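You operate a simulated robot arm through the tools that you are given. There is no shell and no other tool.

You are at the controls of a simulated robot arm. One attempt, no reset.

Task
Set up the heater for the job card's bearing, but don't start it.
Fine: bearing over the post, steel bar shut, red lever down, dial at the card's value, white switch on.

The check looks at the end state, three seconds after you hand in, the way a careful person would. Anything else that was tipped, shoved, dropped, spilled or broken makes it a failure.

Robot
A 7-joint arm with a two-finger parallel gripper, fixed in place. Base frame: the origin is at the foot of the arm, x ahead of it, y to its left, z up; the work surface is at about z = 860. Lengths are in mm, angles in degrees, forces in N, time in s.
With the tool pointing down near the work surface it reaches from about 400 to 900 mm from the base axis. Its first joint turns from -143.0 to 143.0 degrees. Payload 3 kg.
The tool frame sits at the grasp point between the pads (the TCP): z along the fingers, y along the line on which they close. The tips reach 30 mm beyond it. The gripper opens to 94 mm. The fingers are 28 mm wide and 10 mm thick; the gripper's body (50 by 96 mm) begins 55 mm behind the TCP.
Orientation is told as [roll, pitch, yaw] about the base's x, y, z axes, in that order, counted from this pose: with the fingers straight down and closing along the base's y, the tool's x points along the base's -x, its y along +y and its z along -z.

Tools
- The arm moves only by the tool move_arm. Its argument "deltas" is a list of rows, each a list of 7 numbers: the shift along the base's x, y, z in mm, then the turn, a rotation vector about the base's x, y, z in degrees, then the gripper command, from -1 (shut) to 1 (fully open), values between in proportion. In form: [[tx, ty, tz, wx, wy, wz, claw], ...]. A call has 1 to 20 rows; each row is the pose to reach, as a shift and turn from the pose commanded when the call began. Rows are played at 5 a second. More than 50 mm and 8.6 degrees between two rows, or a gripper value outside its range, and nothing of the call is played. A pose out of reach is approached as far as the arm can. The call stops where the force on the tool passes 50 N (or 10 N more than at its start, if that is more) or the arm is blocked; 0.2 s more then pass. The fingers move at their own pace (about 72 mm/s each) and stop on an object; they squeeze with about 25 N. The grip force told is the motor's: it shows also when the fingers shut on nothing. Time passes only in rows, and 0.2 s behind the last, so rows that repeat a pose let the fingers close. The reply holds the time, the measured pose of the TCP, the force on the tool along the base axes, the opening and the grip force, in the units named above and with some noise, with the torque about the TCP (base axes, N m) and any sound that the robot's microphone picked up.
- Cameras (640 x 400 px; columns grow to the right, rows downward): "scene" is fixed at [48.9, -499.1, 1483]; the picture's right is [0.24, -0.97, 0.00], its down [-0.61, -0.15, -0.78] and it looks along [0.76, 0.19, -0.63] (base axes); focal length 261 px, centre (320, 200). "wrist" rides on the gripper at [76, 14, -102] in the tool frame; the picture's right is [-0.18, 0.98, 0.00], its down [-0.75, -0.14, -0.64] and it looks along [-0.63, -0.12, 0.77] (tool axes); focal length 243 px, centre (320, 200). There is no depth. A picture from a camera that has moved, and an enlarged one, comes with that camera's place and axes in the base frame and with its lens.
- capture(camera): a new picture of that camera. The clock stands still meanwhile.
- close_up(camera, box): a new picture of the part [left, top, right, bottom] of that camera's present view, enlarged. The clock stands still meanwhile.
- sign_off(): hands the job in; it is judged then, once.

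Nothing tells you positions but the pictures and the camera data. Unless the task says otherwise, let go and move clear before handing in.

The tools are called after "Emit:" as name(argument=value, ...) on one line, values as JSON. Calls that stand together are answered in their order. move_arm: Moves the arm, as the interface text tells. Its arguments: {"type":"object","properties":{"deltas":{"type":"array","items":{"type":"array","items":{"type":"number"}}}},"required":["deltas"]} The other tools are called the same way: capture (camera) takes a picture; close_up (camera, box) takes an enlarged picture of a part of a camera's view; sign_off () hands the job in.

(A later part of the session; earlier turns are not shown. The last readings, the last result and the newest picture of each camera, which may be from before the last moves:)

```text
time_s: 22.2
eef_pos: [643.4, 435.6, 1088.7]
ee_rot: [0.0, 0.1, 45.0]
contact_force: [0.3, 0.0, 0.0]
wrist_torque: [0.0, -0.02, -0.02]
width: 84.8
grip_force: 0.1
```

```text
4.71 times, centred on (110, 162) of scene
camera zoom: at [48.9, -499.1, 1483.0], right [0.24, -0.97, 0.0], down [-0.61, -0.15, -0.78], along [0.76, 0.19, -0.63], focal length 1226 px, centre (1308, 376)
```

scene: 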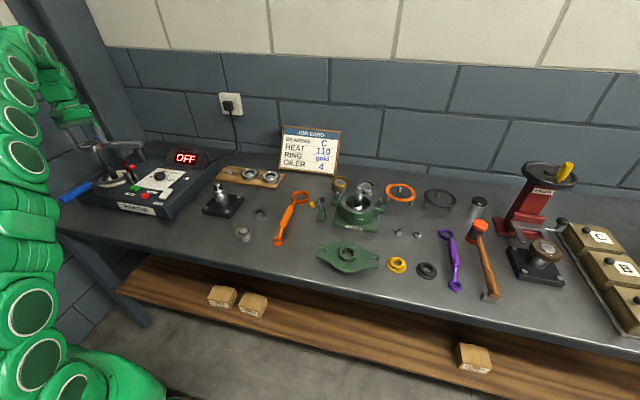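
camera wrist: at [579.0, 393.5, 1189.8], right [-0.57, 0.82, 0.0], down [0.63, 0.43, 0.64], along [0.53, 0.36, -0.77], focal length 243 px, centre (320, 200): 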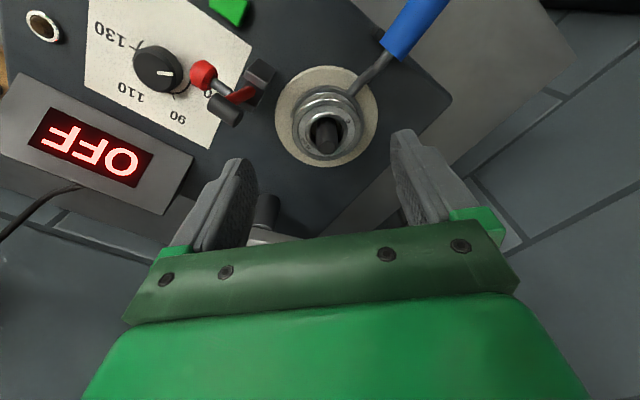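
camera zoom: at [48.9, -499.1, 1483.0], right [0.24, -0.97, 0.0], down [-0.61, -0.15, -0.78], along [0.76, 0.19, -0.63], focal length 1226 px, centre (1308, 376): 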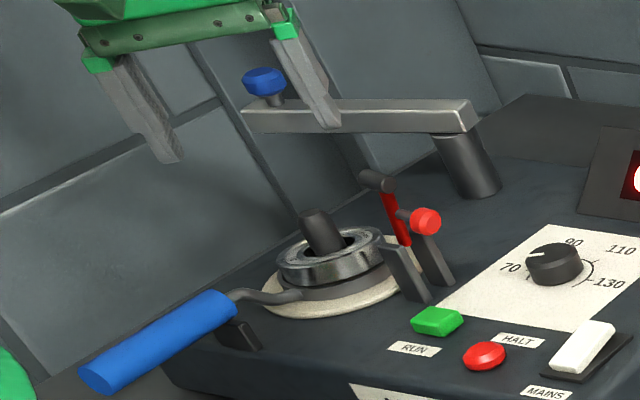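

Emit:
close_up(camera="wrist", box=[285, 75, 385, 170])

Emit:
close_up(camera="scene", box=[98, 162, 134, 188])

```text
4.21 times, centred on (335, 122) of wrist
camera zoom: at [579.0, 393.5, 1189.8], right [-0.57, 0.82, 0.0], down [0.63, 0.43, 0.64], along [0.53, 0.36, -0.77], focal length 1022 px, centre (257, 526)
```

zoom: 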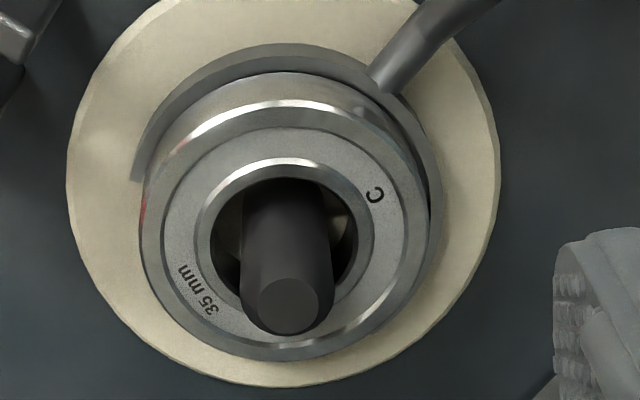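

```text
15.38 times, centred on (116, 175) of scene
camera zoom: at [48.9, -499.1, 1483.0], right [0.24, -0.97, 0.0], down [-0.61, -0.15, -0.78], along [0.76, 0.19, -0.63], focal length 4008 px, centre (3458, 585)
```

zoom: 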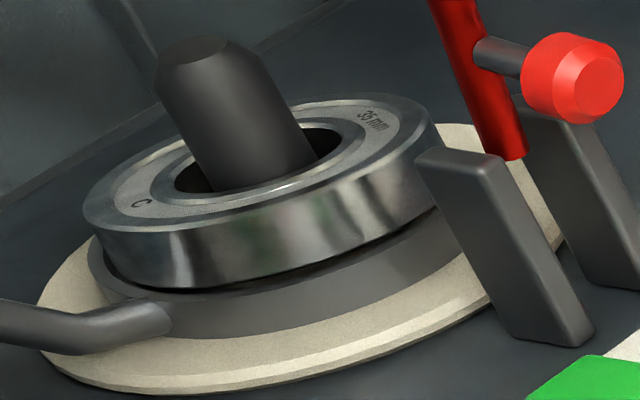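

The bearing is over the post on the fork; I want a lower viewing angle to judge whether it sits level. I'll back off and tilt the camera up 30°.

Emit:
move_arm(deltas=[[-15, -9, -8, -2.83, 4.12, 0, 0.8], [-30, -18, -16, -5.66, 8.24, 0, 0.8], [-45, -27, -24, -8.5, 12.36, 0, 0.8], [-60, -36, -34, -11.3, 16.5, 0, 0.8], [-75, -45, -46, -14.2, 20.6, 0, 0.8], [-90, -53, -58, -17, 24.7, 0, 0.8]])

Emit:
capture(camera="wrist")

```text
time_s: 23.6
eef_pos: [555.6, 383.0, 1023.3]
ee_rot: [5.3, 27.0, 46.5]
contact_force: [-0.4, -0.6, -0.4]
wrist_torque: [0.0, 0.01, -0.01]
width: 84.7
grip_force: 0.0
out of reach, approached as far as the arm can: row 5, 6
```

```text
taken
camera wrist: at [538.0, 373.2, 1149.3], right [-0.57, 0.82, 0.0], down [0.8, 0.55, 0.21], along [0.18, 0.12, -0.98], focal length 243 px, centre (320, 200)
```

wrist: 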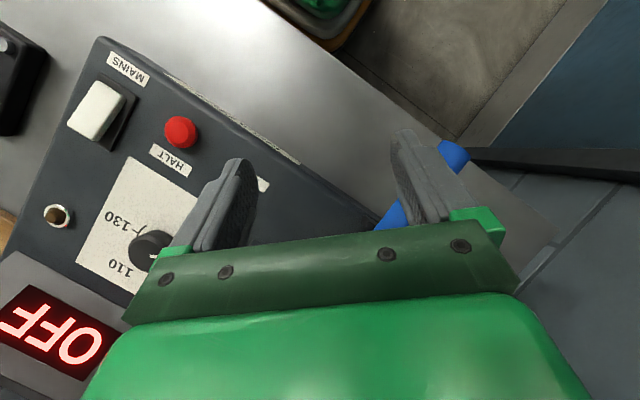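

I tilted the wrong way; I'll reverse it and tilt the other direction instead.

Emit:
move_arm(deltas=[[0, 0, 10, 4, -5.8, 0, 0.8], [0, 0, 20, 8, -11.6, 0, 0.8], [0, 0, 30, 12, -17.4, 0, 0.8], [0, 0, 30, 16, -23.2, 0, 0.8], [0, 0, 30, 20, -29, 0, 0.8], [0, 0, 30, 24, -34.8, 0, 0.8], [0, 0, 30, 28, -40.6, 0, 0.8], [0, 0, 30, 30, -43.7, 0, 0.8]])

Emit:
capture(camera="wrist")

```text
time_s: 25.4
eef_pos: [554.2, 383.1, 1053.6]
ee_rot: [-4.6, -22.8, 46.0]
contact_force: [-0.3, -0.5, 0.6]
wrist_torque: [-0.03, 0.01, -0.04]
width: 84.5
grip_force: 0.1
```

```text
taken
camera wrist: at [462.3, 322.1, 1117.3], right [-0.57, 0.82, 0.0], down [0.37, 0.26, 0.89], along [0.74, 0.5, -0.45], focal length 243 px, centre (320, 200)
```

wrist: 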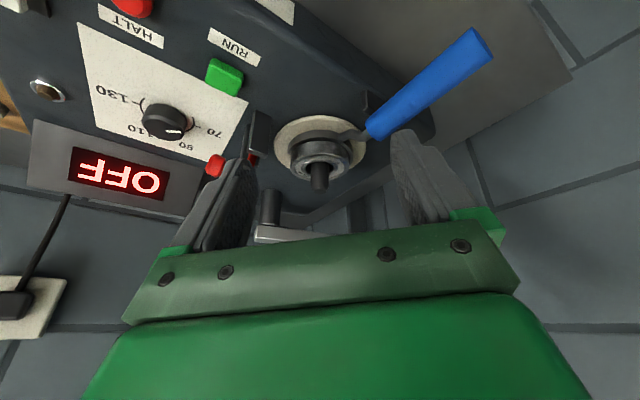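

Emit:
close_up(camera="wrist", box=[265, 105, 385, 200])

Emit:
close_up(camera="wrist", box=[60, 0, 260, 160])

Emit:
close_up(camera="scene", box=[50, 120, 200, 220])

```text
4.21 times, centred on (325, 152) of wrist
camera zoom: at [462.3, 322.1, 1117.3], right [-0.57, 0.82, 0.0], down [0.37, 0.26, 0.89], along [0.74, 0.5, -0.45], focal length 1022 px, centre (299, 400)
```

zoom: 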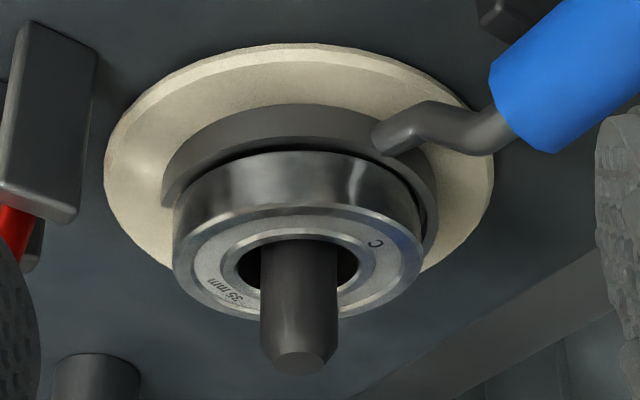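

```text
2.50 times, centred on (160, 80) of wrist
camera zoom: at [462.3, 322.1, 1117.3], right [-0.57, 0.82, 0.0], down [0.37, 0.26, 0.89], along [0.74, 0.5, -0.45], focal length 606 px, centre (720, 500)
```

zoom: 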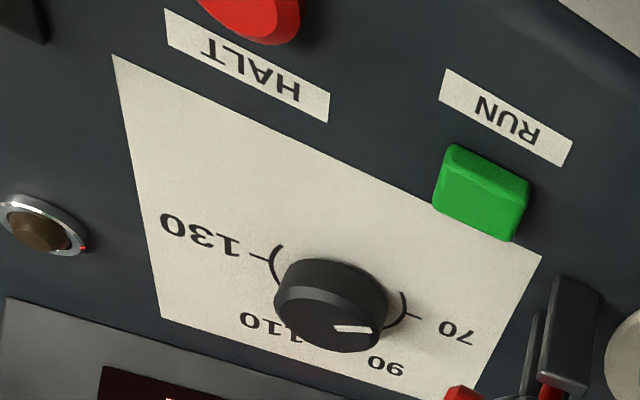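

```text
4.00 times, centred on (125, 170) of scene
camera zoom: at [48.9, -499.1, 1483.0], right [0.24, -0.97, 0.0], down [-0.61, -0.15, -0.78], along [0.76, 0.19, -0.63], focal length 1042 px, centre (1100, 320)
```

zoom: 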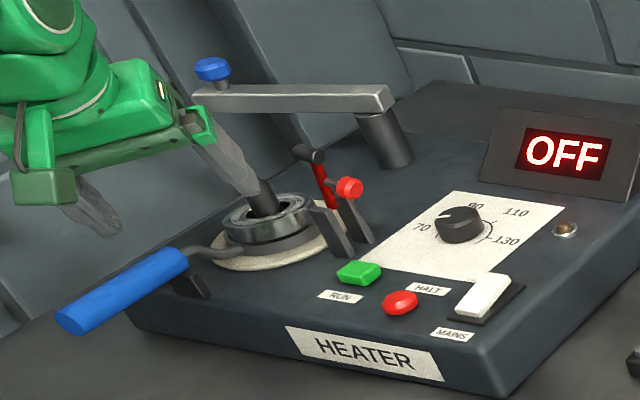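

Emit:
close_up(camera="wrist", box=[295, 118, 365, 172])

Emit:
close_up(camera="scene", box=[94, 166, 118, 184])

```text
7.41 times, centred on (330, 145) of wrist
camera zoom: at [462.3, 322.1, 1117.3], right [-0.57, 0.82, 0.0], down [0.37, 0.26, 0.89], along [0.74, 0.5, -0.45], focal length 1797 px, centre (246, 607)
```

zoom: 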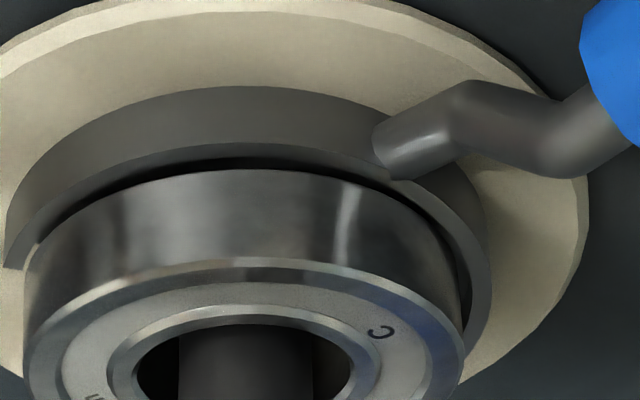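

```text
16.00 times, centred on (106, 175) of scene
camera zoom: at [48.9, -499.1, 1483.0], right [0.24, -0.97, 0.0], down [-0.61, -0.15, -0.78], along [0.76, 0.19, -0.63], focal length 4169 px, centre (3744, 600)
```

zoom: 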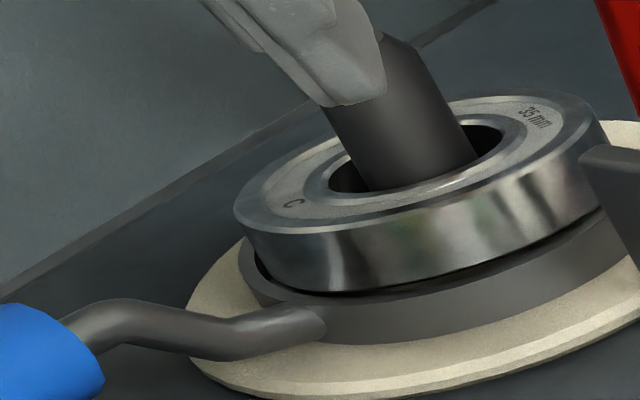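

The bearing sits with its near (−x) edge up on the blue handle's rod end, a few mm above the fork, so it's tilted about 5°. I'll level the hand, re-grip the bearing and set it about 4 mm further in +x so it lies flat.

Emit:
move_arm(deltas=[[5, 4, 15, -3.3, 4.8, 0, 0.8], [10, 8, 30, -6.6, 9.6, 0, 0.8], [20, 15, 38, -9.9, 14.4, 0, 0.8], [30, 25, 38, -13.1, 19.1, 0, 0.8], [50, 40, 38, -13.1, 19.1, 0, 0.8], [75, 55, 38, -13.1, 19.1, 0, 0.8], [95, 70, 38, -13.1, 19.1, 0, 0.8], [95, 70, 38, -13.1, 19.1, 0, 0.8]])

Emit:
capture(camera="wrist")

```text
time_s: 27.2
eef_pos: [648.4, 454.8, 1091.2]
ee_rot: [0.1, 0.4, 45.1]
contact_force: [0.4, 0.3, 0.8]
wrist_torque: [-0.01, 0.02, 0.0]
width: 84.8
grip_force: 0.1
```

```text
taken
camera wrist: at [584.3, 411.2, 1193.0], right [-0.57, 0.82, 0.0], down [0.63, 0.43, 0.64], along [0.53, 0.36, -0.77], focal length 243 px, centre (320, 200)
```

wrist: 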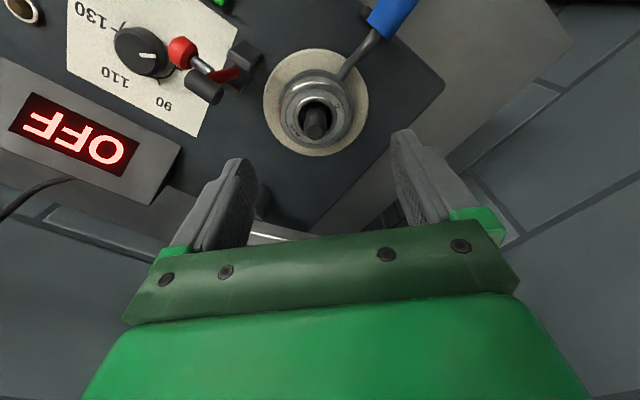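

Emit:
move_arm(deltas=[[8, 2, 0, 0, 0, 0, 0.8], [15.4, 4.5, -10, 0, 0, 0, 0.8], [15.4, 4.5, -35, 0, 0, 0, 0.8], [15.4, 4.5, -60, 0, 0, 0, 0.8], [15.4, 4.5, -85, 0, 0, 0, 0.8], [15.4, 4.5, -103, 0, 0, 0, 0.8], [15.4, 4.5, -114, 0, 0, 0, 0.8], [15.4, 4.5, -121, 0, 0, 0, 0.8], [15.4, 4.5, -121, 0, 0, 0, 0.8]])

Emit:
close_up(camera="wrist", box=[200, 60, 440, 230])

```text
time_s: 29.2
eef_pos: [666.1, 457.7, 968.7]
ee_rot: [0.0, 0.1, 45.0]
contact_force: [-0.2, 0.0, 0.2]
wrist_torque: [0.03, 0.0, 0.0]
width: 84.8
grip_force: 0.0
```

```text
2.35 times, centred on (320, 145) of wrist
camera zoom: at [601.5, 415.0, 1072.2], right [-0.57, 0.82, 0.0], down [0.63, 0.43, 0.64], along [0.53, 0.36, -0.77], focal length 571 px, centre (320, 329)
```

zoom: 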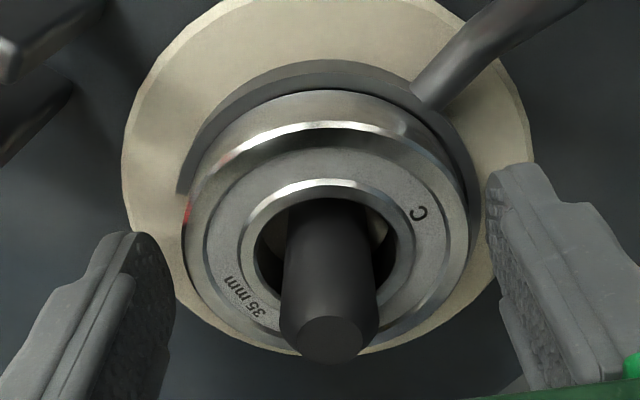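

Emit:
move_arm(deltas=[[0, 0, 0, 0, 0, 0, -1], [0, 0, 0, 0, 0, 0, -1], [0, 0, 0, 0, 0, 0, -1], [0, 0, 6, 0, 0, 0, -1], [2, 0, 6, 0, 0, 0, -1], [4, 0, 6, 0, 0, 0, -1], [4, 0, 6, 0, 0, 0, -1]])

Emit:
close_up(camera="wrist", box=[200, 60, 440, 230])

Emit:
close_up(camera="scene", box=[94, 160, 134, 188])

```text
time_s: 30.8
eef_pos: [667.4, 457.0, 975.4]
ee_rot: [0.1, 0.2, 45.0]
contact_force: [-0.3, 0.0, -2.0]
wrist_torque: [0.01, 0.01, -0.02]
width: 71.8
grip_force: 25.2
```

```text
2.35 times, centred on (320, 145) of wrist
camera zoom: at [604.8, 414.8, 1078.9], right [-0.57, 0.82, 0.0], down [0.63, 0.43, 0.64], along [0.53, 0.36, -0.77], focal length 571 px, centre (320, 329)
```

zoom: 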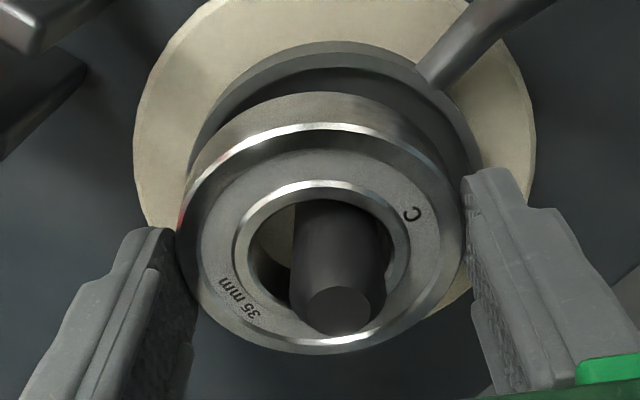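

```text
14.29 times, centred on (114, 174) of scene
camera zoom: at [48.9, -499.1, 1483.0], right [0.24, -0.97, 0.0], down [-0.61, -0.15, -0.78], along [0.76, 0.19, -0.63], focal length 3722 px, centre (3263, 571)
```

zoom: 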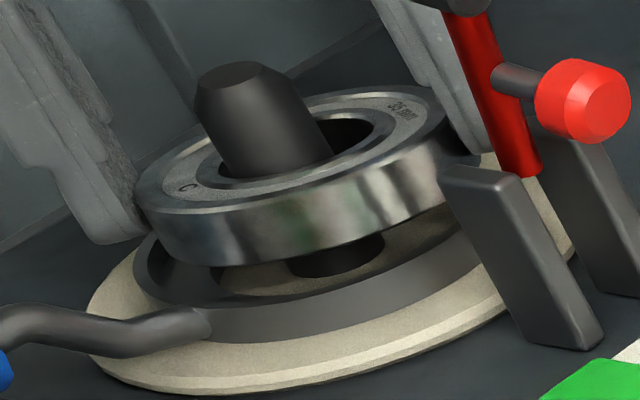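

The hand is about 4 mm off in y relative to the post; I'll correct that while it hangs just above the fork, then look again.

Emit:
move_arm(deltas=[[1, 2, 0, 0, 0, 0, -1], [2.5, 3.5, 0, 0, 0, 0, -1], [2.5, 3.5, 0, 0, 0, 0, -1]])

Emit:
close_up(camera="wrist", box=[200, 60, 440, 230])

Emit:
close_up(camera="scene", box=[94, 160, 134, 188])

```text
time_s: 31.6
eef_pos: [671.9, 460.5, 977.9]
ee_rot: [0.0, 0.2, 45.0]
contact_force: [-0.1, -0.8, -2.8]
wrist_torque: [-0.01, -0.01, 0.0]
width: 71.7
grip_force: 25.0
```

```text
2.35 times, centred on (320, 145) of wrist
camera zoom: at [606.9, 418.0, 1078.8], right [-0.57, 0.82, 0.0], down [0.63, 0.43, 0.64], along [0.53, 0.36, -0.77], focal length 571 px, centre (320, 329)
```

zoom: 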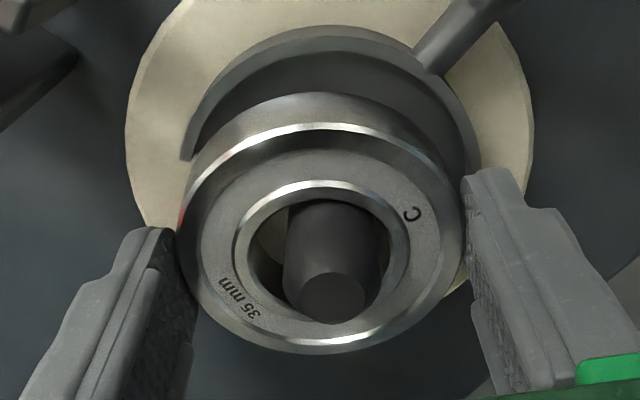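

```text
14.29 times, centred on (114, 174) of scene
camera zoom: at [48.9, -499.1, 1483.0], right [0.24, -0.97, 0.0], down [-0.61, -0.15, -0.78], along [0.76, 0.19, -0.63], focal length 3722 px, centre (3263, 571)
```

zoom: 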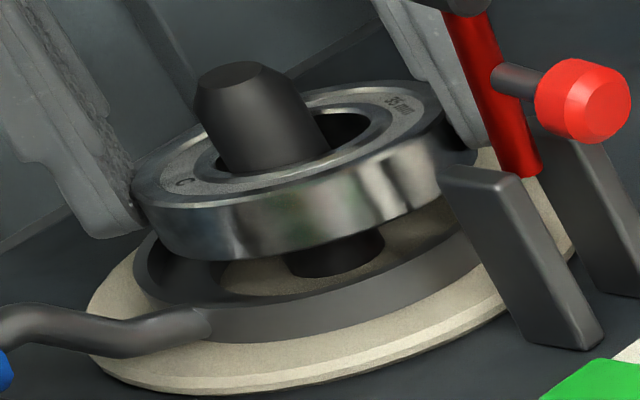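

Emit:
move_arm(deltas=[[0, 0, -3, 0, 0, 0, -1], [0, 0, -5, 0, 0, 0, -1], [0, 0, -6.5, 0, 0, 0, -1], [0, 0, -8, 0, 0, 0, -1], [0, 0, -8, 0, 0, 0, -1]])

Emit:
close_up(camera="wrist", box=[200, 60, 440, 230])

Emit:
close_up(camera="scene", box=[94, 160, 134, 188])

```text
time_s: 32.8
eef_pos: [671.6, 461.6, 968.2]
ee_rot: [0.0, 0.1, 45.0]
contact_force: [-0.2, 1.4, 8.4]
wrist_torque: [0.47, -0.13, -0.03]
width: 71.4
grip_force: 24.3
```

```text
2.35 times, centred on (320, 145) of wrist
camera zoom: at [606.9, 419.8, 1071.2], right [-0.57, 0.82, 0.0], down [0.63, 0.43, 0.64], along [0.53, 0.36, -0.77], focal length 571 px, centre (320, 329)
```

zoom: 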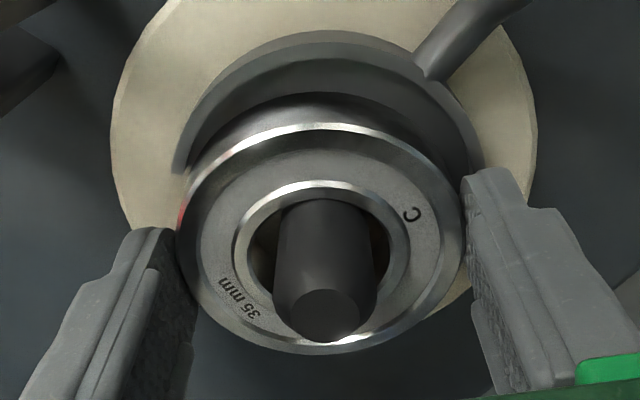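

```text
14.29 times, centred on (114, 174) of scene
camera zoom: at [48.9, -499.1, 1483.0], right [0.24, -0.97, 0.0], down [-0.61, -0.15, -0.78], along [0.76, 0.19, -0.63], focal length 3722 px, centre (3263, 571)
```

zoom: 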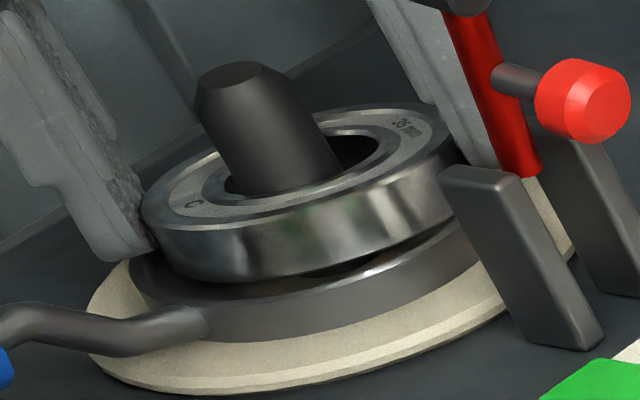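

Contact again at the same height. I'll release and watch how it settles.

Emit:
move_arm(deltas=[[0, 0, 0.5, 0, 0, 0, 0.5], [0, 0, 0.5, 0, 0, 0, 0.65], [0, 0, 0.5, 0, 0, 0, 0.8], [0, 0, 0.5, 0, 0, 0, 0.8], [0, 0, 0.5, 0, 0, 0, 0.8]])

Emit:
close_up(camera="wrist", box=[200, 60, 440, 230])

Emit:
close_up(camera="scene", box=[94, 160, 134, 188])

```text
time_s: 34.0
eef_pos: [671.8, 462.1, 968.6]
ee_rot: [0.0, 0.2, 45.0]
contact_force: [-0.1, 0.4, 1.1]
wrist_torque: [0.0, 0.0, 0.0]
width: 84.7
grip_force: 0.1
```

```text
2.35 times, centred on (320, 145) of wrist
camera zoom: at [606.7, 419.4, 1071.3], right [-0.57, 0.82, 0.0], down [0.63, 0.43, 0.64], along [0.53, 0.36, -0.77], focal length 571 px, centre (320, 329)
```

zoom: 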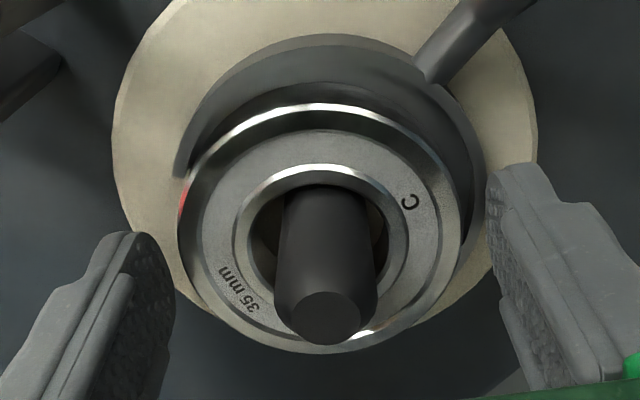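

```text
14.29 times, centred on (114, 174) of scene
camera zoom: at [48.9, -499.1, 1483.0], right [0.24, -0.97, 0.0], down [-0.61, -0.15, -0.78], along [0.76, 0.19, -0.63], focal length 3722 px, centre (3263, 571)
```

zoom: 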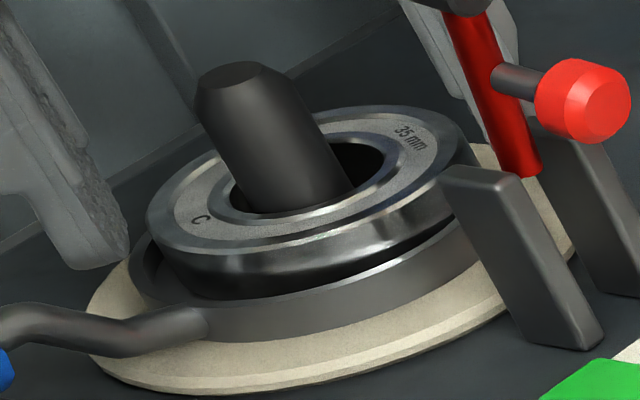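

Now I can see the fork ring is a curb that the bearing nests inside; it is partly nested and perched on one side. I'll shift the open fingers ~2 mm and close them to just over the bearing's diameter so it centres and drops in.

Emit:
move_arm(deltas=[[-1.2, 1.6, 0, 0, 0, 0, 0.8], [-1.2, 1.6, 0, 0, 0, 0, 0.65], [-1.2, 1.6, 0, 0, 0, 0, 0.56], [-1.2, 1.6, 0, 0, 0, 0, 0.55], [-1.2, 1.6, 0, 0, 0, 0, 0.55]])

Emit:
close_up(camera="wrist", box=[200, 60, 440, 230])

Emit:
close_up(camera="scene", box=[94, 160, 134, 188])

```text
time_s: 35.2
eef_pos: [669.5, 464.1, 968.6]
ee_rot: [-0.1, 0.1, 45.0]
contact_force: [1.0, -0.8, 0.5]
wrist_torque: [-0.02, -0.01, 0.01]
width: 73.5
grip_force: 0.4
```

```text
2.35 times, centred on (320, 145) of wrist
camera zoom: at [605.9, 421.0, 1071.2], right [-0.57, 0.82, 0.0], down [0.63, 0.43, 0.64], along [0.53, 0.36, -0.77], focal length 571 px, centre (320, 329)
```

zoom: 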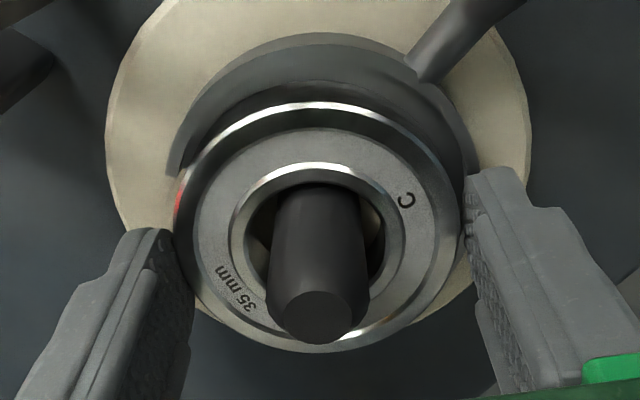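

```text
14.29 times, centred on (114, 174) of scene
camera zoom: at [48.9, -499.1, 1483.0], right [0.24, -0.97, 0.0], down [-0.61, -0.15, -0.78], along [0.76, 0.19, -0.63], focal length 3722 px, centre (3263, 571)
```

zoom: 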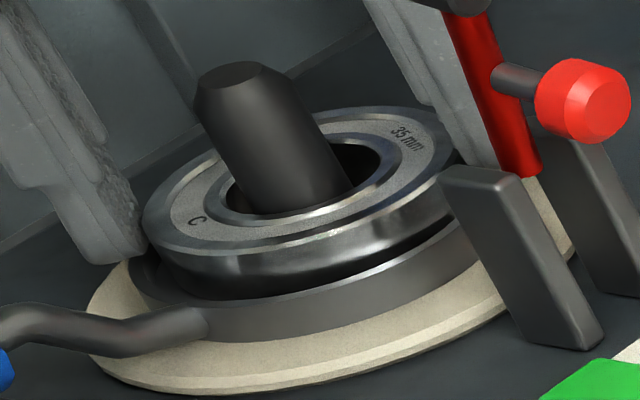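

Emit:
close_up(camera="wrist", box=[255, 95, 335, 160])

Emit:
close_up(camera="scene", box=[114, 164, 134, 180])

Emit:
close_up(camera="wrist", box=[330, 80, 410, 160])

```text
6.15 times, centred on (295, 128) of wrist
camera zoom: at [605.9, 421.0, 1071.2], right [-0.57, 0.82, 0.0], down [0.63, 0.43, 0.64], along [0.53, 0.36, -0.77], focal length 1493 px, centre (474, 646)
```

zoom: 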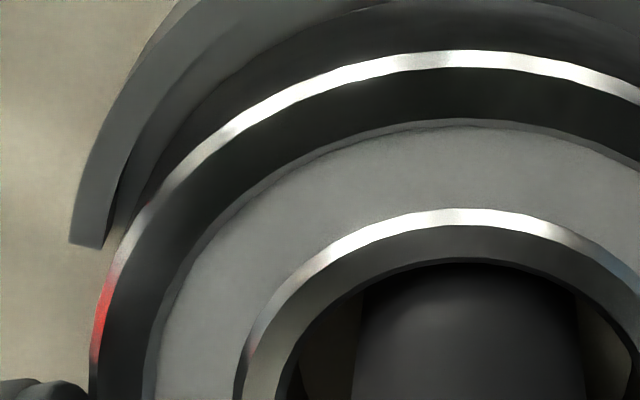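

```text
16.00 times, centred on (124, 172) of scene
camera zoom: at [48.9, -499.1, 1483.0], right [0.24, -0.97, 0.0], down [-0.61, -0.15, -0.78], along [0.76, 0.19, -0.63], focal length 4169 px, centre (3456, 648)
```

zoom: 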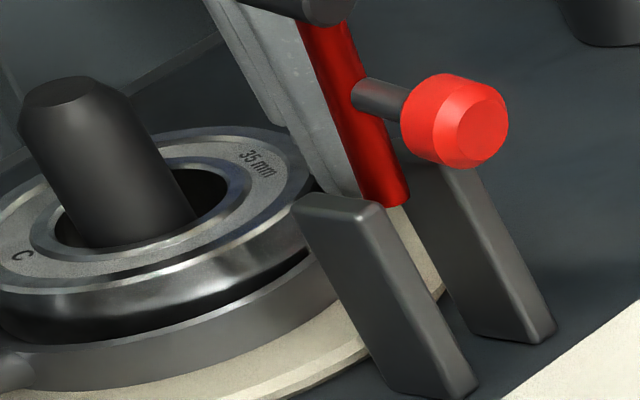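

```text
5.00 times, centred on (370, 120) of wrist
camera zoom: at [605.9, 421.0, 1071.2], right [-0.57, 0.82, 0.0], down [0.63, 0.43, 0.64], along [0.53, 0.36, -0.77], focal length 1213 px, centre (70, 600)
```

zoom: 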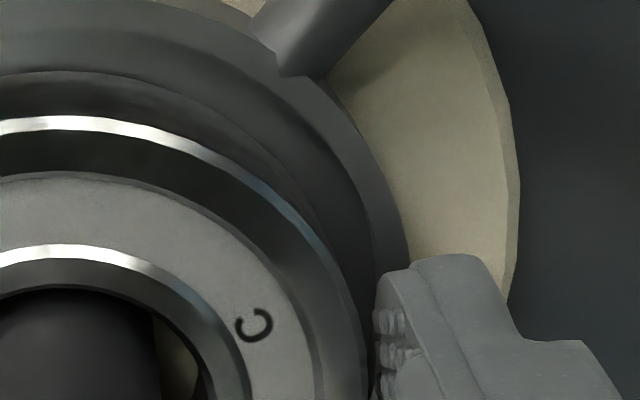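

The bearing now looks close to level and well centred on the post. I'll open, rise, and check again from the low viewing angle.

Emit:
move_arm(deltas=[[0, 0, 0, 0, 0, 0, 0.8], [0, 0, 0, 0, 0, 0, 0.8], [0, 0, 15, 0, 0, 0, 0.8], [0, 0, 40, 0, 0, 0, 0.8], [0, 0, 75, 0, 0, 0, 0.8], [0, 0, 120, 0, 0, 0, 0.8], [-30, -25, 120, 0, 0, 0, 0.8], [-60, -45, 110, 4, -5.8, 0, 0.8], [-90, -62, 100, 8, -11.6, 0, 0.8], [-110, -78, 90, 12, -17.4, 0, 0.8], [-110, -78, 85, 14, -20.4, 0, 0.8]])

Emit:
close_up(camera="wrist", box=[265, 100, 385, 195])

Emit:
close_up(camera="scene", box=[94, 160, 134, 188])

```text
time_s: 37.6
eef_pos: [559.8, 386.6, 1052.8]
ee_rot: [-4.8, -24.2, 46.1]
contact_force: [0.1, -0.3, 0.7]
wrist_torque: [0.03, 0.02, -0.03]
width: 84.6
grip_force: 0.1
```

```text
4.21 times, centred on (325, 148) of wrist
camera zoom: at [466.5, 324.0, 1114.2], right [-0.57, 0.82, 0.0], down [0.35, 0.24, 0.9], along [0.75, 0.51, -0.43], focal length 1022 px, centre (299, 421)
```

zoom: 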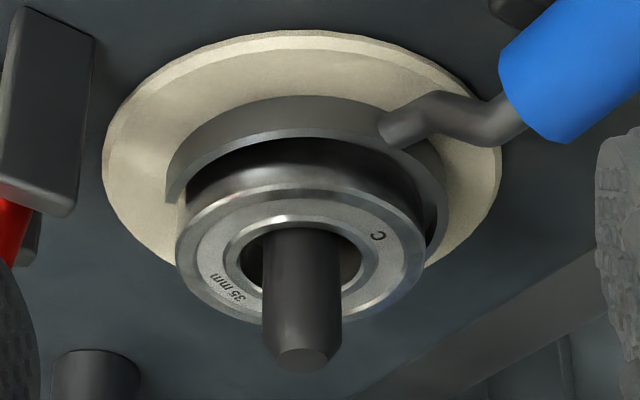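

```text
14.29 times, centred on (114, 174) of scene
camera zoom: at [48.9, -499.1, 1483.0], right [0.24, -0.97, 0.0], down [-0.61, -0.15, -0.78], along [0.76, 0.19, -0.63], focal length 3722 px, centre (3263, 571)
```

zoom: 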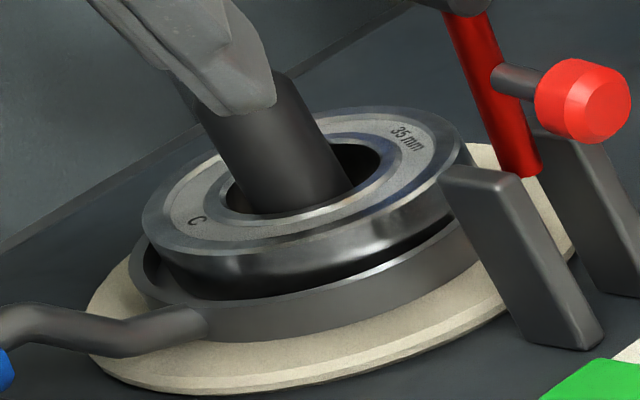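

The bearing is on the post, close to level. Next is the steel bar: it lies swung out along +y behind the post, so I'll raise the camera to inspect the bar and its blue knob.

Emit:
move_arm(deltas=[[0, 10, 30, 0, 0, 0, 0.8], [0, 20, 60, 0, 0, 0, 0.8], [0, 30, 90, 0, 0, 0, 0.8], [0, 40, 120, 0, 0, 0, 0.8]])

Emit:
capture(camera="wrist")

Emit:
close_up(camera="scene", box=[70, 120, 170, 190])

```text
time_s: 38.6
eef_pos: [561.0, 425.6, 1173.0]
ee_rot: [-4.8, -24.2, 46.2]
contact_force: [0.1, 0.1, 0.8]
wrist_torque: [-0.04, -0.03, 0.01]
width: 84.5
grip_force: 0.1
```

```text
taken
camera wrist: at [466.6, 362.4, 1234.5], right [-0.57, 0.82, 0.0], down [0.35, 0.24, 0.9], along [0.74, 0.51, -0.43], focal length 243 px, centre (320, 200)
```

wrist: 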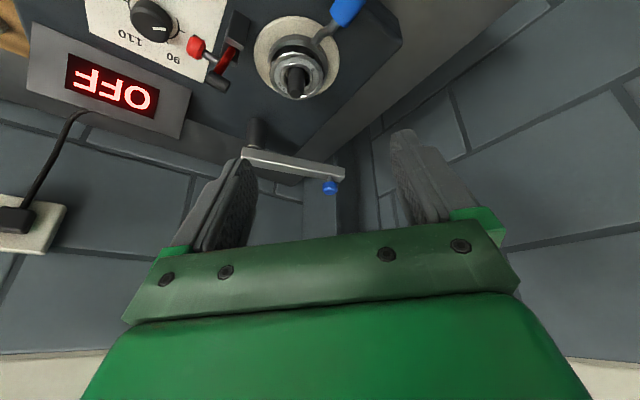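

```text
5.71 times, centred on (120, 155) of scene
camera zoom: at [48.9, -499.1, 1483.0], right [0.24, -0.97, 0.0], down [-0.61, -0.15, -0.78], along [0.76, 0.19, -0.63], focal length 1489 px, centre (1463, 457)
```

zoom: 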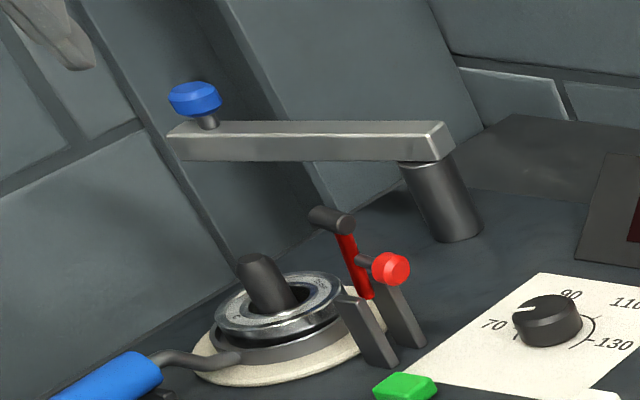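

Emit:
close_up(camera="wrist", box=[230, 100, 380, 210])

```text
3.64 times, centred on (305, 155) of wrist
camera zoom: at [466.6, 362.4, 1234.5], right [-0.57, 0.82, 0.0], down [0.35, 0.24, 0.9], along [0.74, 0.51, -0.43], focal length 882 px, centre (374, 364)
```

zoom: 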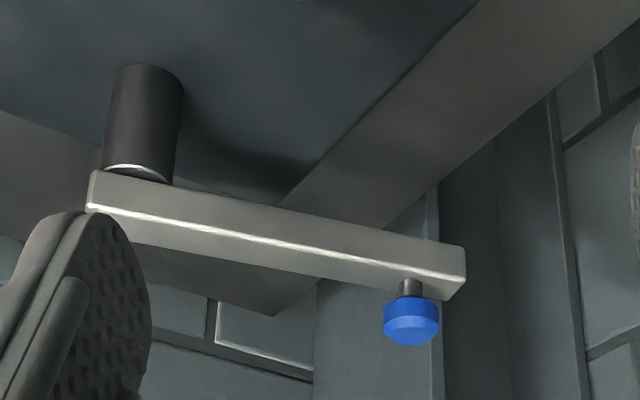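

The bar pivots on the rear post near (819, 465), with the blue knob at about (775, 597, 1028); it must swing about 73° toward −x. That's beyond vertical reach, so I'll tilt the hand outward to grip the knob; first I level the hand and set its yaw.

Emit:
move_arm(deltas=[[5, 10, 0, -2.8, 4.1, 0, 0.8], [10, 20, 0, -5.6, 8.2, 0, 0.8], [15, 30, 0, -8.4, 12.2, 0, 0.8], [20, 40, 0, -11.2, 16.3, 0, 0.8], [25, 50, 0, -14, 20.4, 0, 0.8], [25, 50, 0, -14, 20.4, 0, 0.8]])

Emit:
move_arm(deltas=[[0, 5, 0, 0, 0, -6, 0.5], [0, 10, 0, 0, 0, -12, 0.3], [0, 15, 0, 0, 0, -18, 0.2], [0, 20, 0, 0, 0, -24, 0.2], [0, 25, 0, 0, 0, -30, 0.2], [0, 25, 0, 0, 0, -30, 0.2]])

```text
time_s: 40.0
eef_pos: [585.7, 477.0, 1174.0]
ee_rot: [-0.1, 0.2, 45.0]
contact_force: [0.1, 0.7, 0.4]
wrist_torque: [0.02, 0.01, 0.01]
width: 84.8
grip_force: 0.1
```

```text
time_s: 41.4
eef_pos: [584.2, 500.9, 1174.8]
ee_rot: [-0.1, 0.1, 15.0]
contact_force: [0.6, 0.0, -0.8]
wrist_torque: [0.03, -0.01, -0.03]
width: 56.4
grip_force: 0.0
```

Emit:
move_arm(deltas=[[8, 6, 0, 2.07, -7.72, 0, 0.2], [16, 12, 0, 4.14, -15.44, 0, 0.2], [24, 20, -8, 6.21, -23.17, 0, 0.2], [36, 28, -20, 8.28, -30.9, 0, 0.2], [50, 36, -35, 10.35, -38.6, 0, 0.2], [64, 46, -50, 12.42, -46.3, 0, 0.2], [80, 56, -70, 14.5, -54.1, 0, 0.2], [100, 66, -90, 16.56, -61.8, 0, 0.2], [120, 76, -110, 18.63, -69.5, 0, 0.2], [126, 79, -121, 18.63, -69.5, 0, 0.2], [126, 79, -121, 18.63, -69.5, 0, 0.2]])

Emit:
capture(camera="wrist")

Emit:
capture(camera="scene")

```text
time_s: 43.8
eef_pos: [711.7, 579.7, 1050.8]
ee_rot: [-0.1, -71.8, 15.1]
contact_force: [-0.2, -0.7, 0.0]
wrist_torque: [-0.06, 0.0, 0.01]
width: 56.3
grip_force: 0.3
```

```text
taken
camera wrist: at [590.5, 562.7, 1010.7], right [-0.2, 0.96, 0.17], down [-0.33, -0.23, 0.92], along [0.92, 0.13, 0.36], focal length 243 px, centre (320, 200)
```

wrist: 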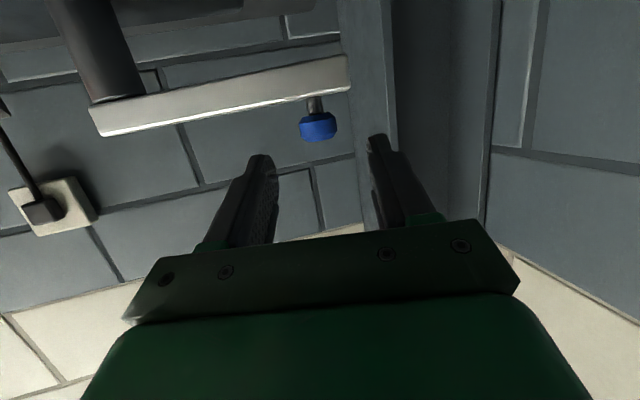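

```text
taken
```

scene: 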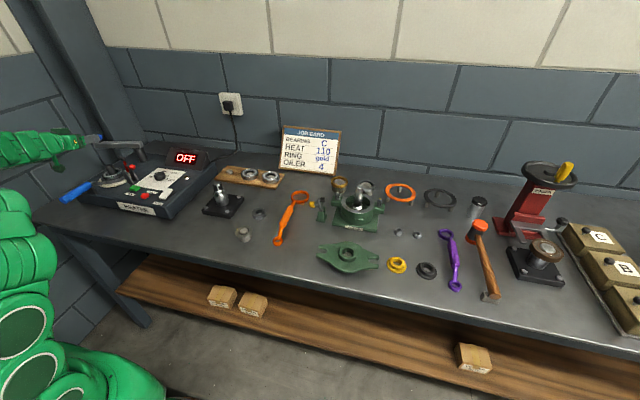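

The knob is centred between the fingers. Moving forward along the tool axis to straddle it.

Emit:
move_arm(deltas=[[14, 3.7, -4.5, 0, 0, 0, 0.2], [28, 7.4, -9, 0, 0, 0, 0.2], [40, 10.7, -13, 0, 0, 0, 0.2], [50, 13.4, -16, 0, 0, 0, 0.2], [54, 14.5, -17, 0, 0, 0, 0.2], [54, 14.5, -17, 0, 0, 0, 0.2]])

Emit:
capture(camera="wrist")

Emit:
close_up(camera="scene", box=[60, 110, 160, 190])

```text
time_s: 45.2
eef_pos: [765.4, 595.4, 1036.2]
ee_rot: [0.0, -71.8, 15.1]
contact_force: [0.3, 0.0, -0.1]
wrist_torque: [0.02, 0.0, 0.01]
width: 56.7
grip_force: 0.0
```

```text
taken
camera wrist: at [644.3, 578.4, 996.2], right [-0.2, 0.96, 0.17], down [-0.33, -0.23, 0.92], along [0.92, 0.13, 0.36], focal length 243 px, centre (320, 200)
```

wrist: 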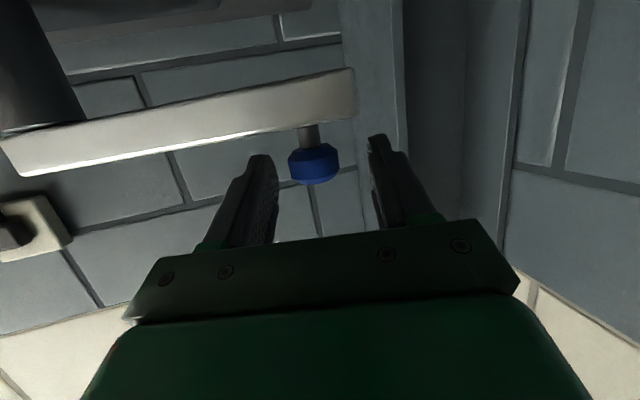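

```text
5.00 times, centred on (110, 150) of scene
camera zoom: at [48.9, -499.1, 1483.0], right [0.24, -0.97, 0.0], down [-0.61, -0.15, -0.78], along [0.76, 0.19, -0.63], focal length 1303 px, centre (1370, 450)
```

zoom: 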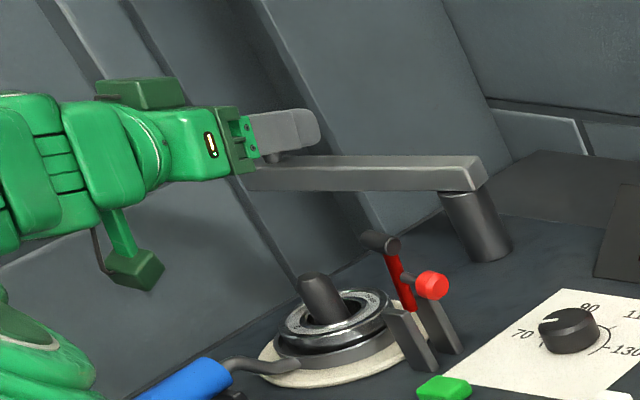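

Straddling the knob. Lowering 2 mm, then closing on it.

Emit:
move_arm(deltas=[[1, 0, -2, 0, 0, 0, 0.2], [1, 0, -2, 0, 0, 0, -0.5], [1, 0, -2, 0, 0, 0, -1], [1, 0, -2, 0, 0, 0, -1]])

Emit:
capture(camera="wrist")

```text
time_s: 46.2
eef_pos: [766.6, 594.1, 1034.1]
ee_rot: [-0.1, -71.8, 14.9]
contact_force: [4.4, -12.2, 1.1]
wrist_torque: [-0.12, -0.15, 0.0]
width: 27.6
grip_force: 45.1
```

```text
taken
camera wrist: at [646.3, 577.1, 993.6], right [-0.2, 0.96, 0.17], down [-0.33, -0.23, 0.92], along [0.92, 0.12, 0.36], focal length 243 px, centre (320, 200)
```

wrist: 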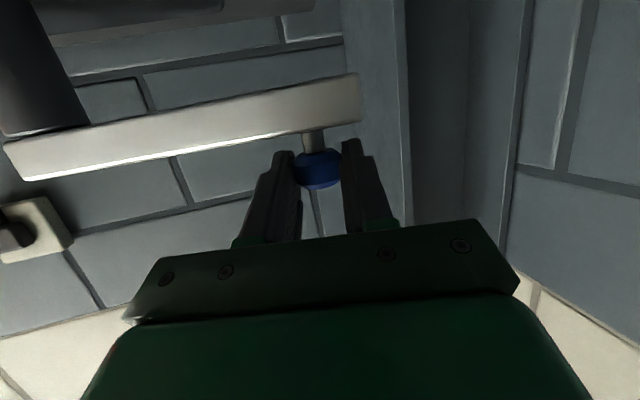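

The knob is gripped. I'll pull it along the bar's arc (centre about (819, 465), radius ≈140), starting with 20°.

Emit:
move_arm(deltas=[[-4, -1.4, 0, 0, 0, 0, -1], [-8.2, -3, 0, 0, 0, 0, -1], [-17.1, -7, 0, 0, 0, 0, -1], [-25.7, -11.6, 0, 0, 0, 0, -1], [-34, -16.7, 0, 0, 0, 0, -1], [-41.8, -22.4, 0, 0, 0, 0, -1]])

Emit:
capture(camera="wrist")

Emit:
close_up(camera="scene", box=[60, 110, 160, 190])

```text
time_s: 47.6
eef_pos: [721.3, 574.7, 1032.6]
ee_rot: [-0.1, -71.8, 15.3]
contact_force: [-8.5, 13.9, 11.5]
wrist_torque: [-0.11, 0.15, 0.33]
width: 27.9
grip_force: 44.9
```

```text
taken
camera wrist: at [601.0, 556.2, 991.4], right [-0.2, 0.96, 0.17], down [-0.32, -0.23, 0.92], along [0.92, 0.13, 0.36], focal length 243 px, centre (320, 200)
```

wrist: 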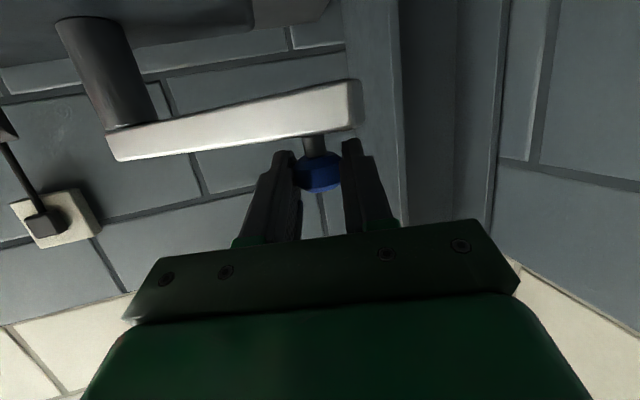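

```text
5.00 times, centred on (110, 150) of scene
camera zoom: at [48.9, -499.1, 1483.0], right [0.24, -0.97, 0.0], down [-0.61, -0.15, -0.78], along [0.76, 0.19, -0.63], focal length 1303 px, centre (1370, 450)
```

zoom: 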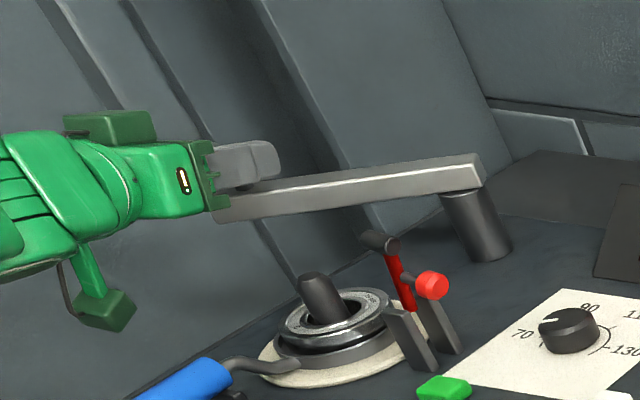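

The bar follows. Adjusting the arc from the measured motion, I continue about 25° further.

Emit:
move_arm(deltas=[[-6, -1, 0, 0, 0, 0, -1], [-11, -4, 0, 0, 0, 0, -1], [-18.5, -10.3, 0, 0, 0, 0, -1], [-25.5, -17, 0, 0, 0, 0, -1], [-32, -24.4, 0, 0, 0, 0, -1], [-38, -32, 0, 0, 0, 0, -1], [-43.5, -40.2, 0, 0, 0, 0, -1]])

Emit:
capture(camera="wrist")

Emit:
close_up(camera="scene", box=[60, 110, 160, 190])

```text
time_s: 49.2
eef_pos: [678.8, 530.9, 1033.1]
ee_rot: [0.0, -71.7, 15.0]
contact_force: [6.1, -3.1, -10.8]
wrist_torque: [-0.34, 0.76, 0.01]
width: 27.4
grip_force: 45.3
```

```text
taken
camera wrist: at [558.1, 515.5, 992.8], right [-0.2, 0.96, 0.18], down [-0.32, -0.23, 0.92], along [0.92, 0.13, 0.36], focal length 243 px, centre (320, 200)
```

wrist: 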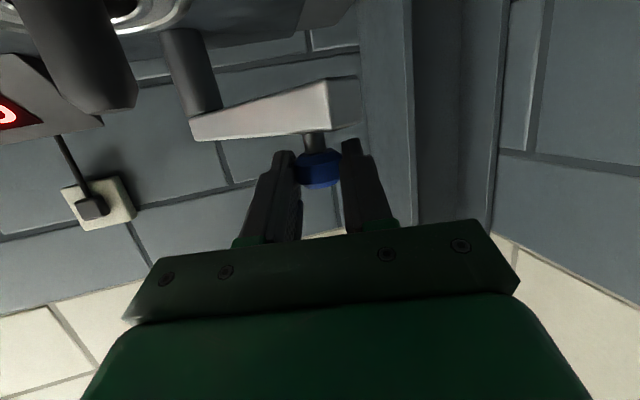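

```text
5.00 times, centred on (110, 150) of scene
camera zoom: at [48.9, -499.1, 1483.0], right [0.24, -0.97, 0.0], down [-0.61, -0.15, -0.78], along [0.76, 0.19, -0.63], focal length 1303 px, centre (1370, 450)
```

zoom: 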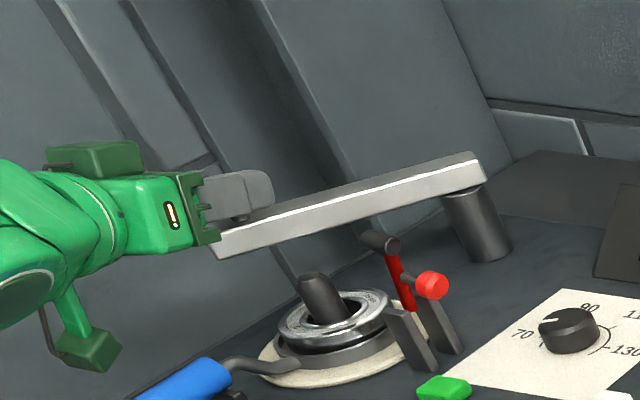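

The bar is at about 148°, with 30° to go. To keep the camera housing clear of the blue handle I'll yaw the hand to the right while continuing the arc.

Emit:
move_arm(deltas=[[-4.6, -6.9, 0, 0, 0, -4, -1], [-8.5, -13.8, 0, 0, 0, -8, -1], [-11.9, -21, 0, 0, 0, -12, -1], [-14.7, -28.3, 0, 0, 0, -16, -1], [-17, -35.9, 0, 0, 0, -20, -1], [-18.7, -43.4, 0, 0, 0, -24, -1]])

Emit:
capture(camera="wrist")

Emit:
close_up(camera="scene", box=[60, 110, 160, 190])

```text
time_s: 50.6
eef_pos: [661.3, 487.8, 1033.0]
ee_rot: [-0.2, -71.9, -9.1]
contact_force: [0.3, 2.7, 14.9]
wrist_torque: [-0.11, -0.71, 0.36]
width: 27.6
grip_force: 45.0
```

```text
taken
camera wrist: at [543.5, 521.2, 991.6], right [0.21, 0.96, 0.17], down [-0.39, -0.08, 0.92], along [0.89, -0.26, 0.36], focal length 243 px, centre (320, 200)
```

wrist: 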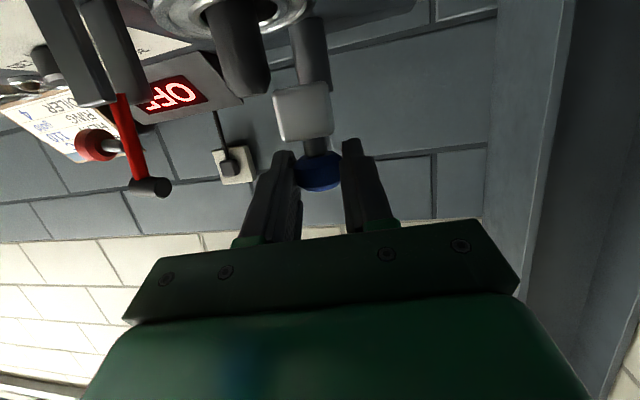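

```text
5.00 times, centred on (110, 150) of scene
camera zoom: at [48.9, -499.1, 1483.0], right [0.24, -0.97, 0.0], down [-0.61, -0.15, -0.78], along [0.76, 0.19, -0.63], focal length 1303 px, centre (1370, 450)
```

zoom: 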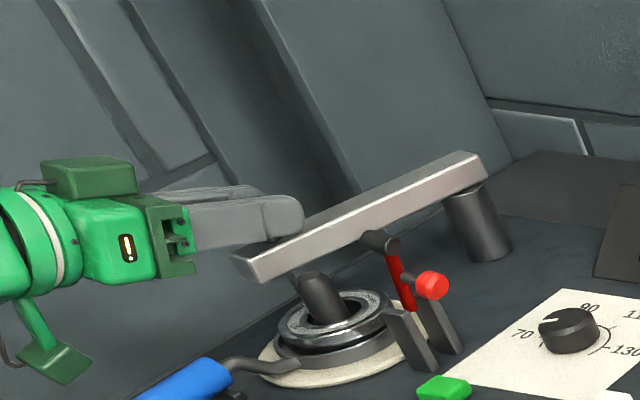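

Nearly over the post now. Continuing the last ~10° gently.

Emit:
move_arm(deltas=[[-0.6, -3.4, 0, 0, 0, -1.5, -1], [-1.1, -6.7, 0, 0, 0, -3, -1], [-1.5, -10.2, 0, 0, 0, -4, -1], [-1.8, -13.7, 0, 0, 0, -5, -1], [-2, -16.5, 0, 0, 0, -6, -1], [-2, -19.4, 0, 0, 0, -7, -1], [-2, -22, 0, 0, 0, -8, -1]])

Emit:
capture(camera="wrist")

Emit:
close_up(camera="scene", box=[60, 110, 160, 190])

```text
time_s: 52.2
eef_pos: [660.6, 466.0, 1032.3]
ee_rot: [-0.2, -71.8, -16.6]
contact_force: [0.3, 2.5, -1.4]
wrist_torque: [-0.2, -0.71, 0.42]
width: 27.5
grip_force: 45.5
```

```text
taken
camera wrist: at [547.7, 515.7, 991.6], right [0.34, 0.92, 0.17], down [-0.4, -0.02, 0.92], along [0.85, -0.38, 0.36], focal length 243 px, centre (320, 200)
```

wrist: 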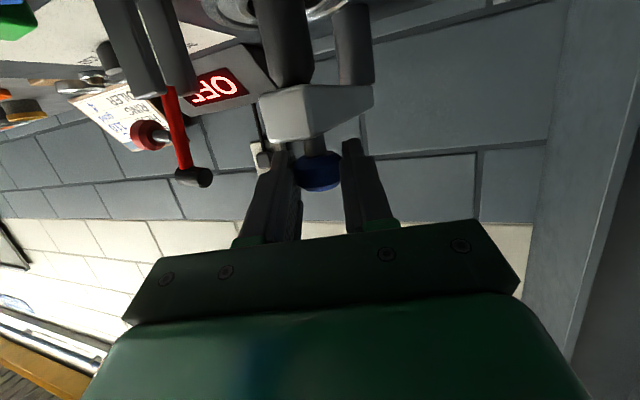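

```text
5.00 times, centred on (110, 150) of scene
camera zoom: at [48.9, -499.1, 1483.0], right [0.24, -0.97, 0.0], down [-0.61, -0.15, -0.78], along [0.76, 0.19, -0.63], focal length 1303 px, centre (1370, 450)
```

zoom: 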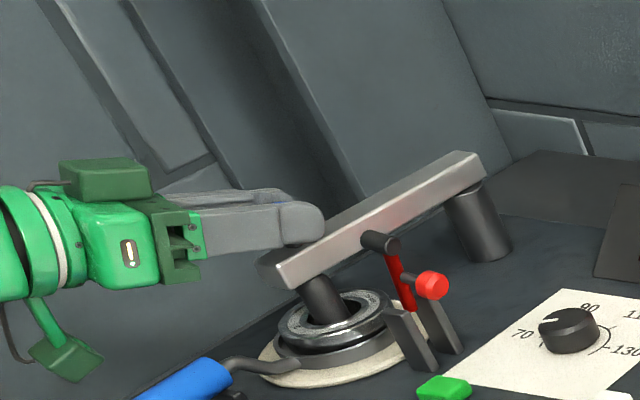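

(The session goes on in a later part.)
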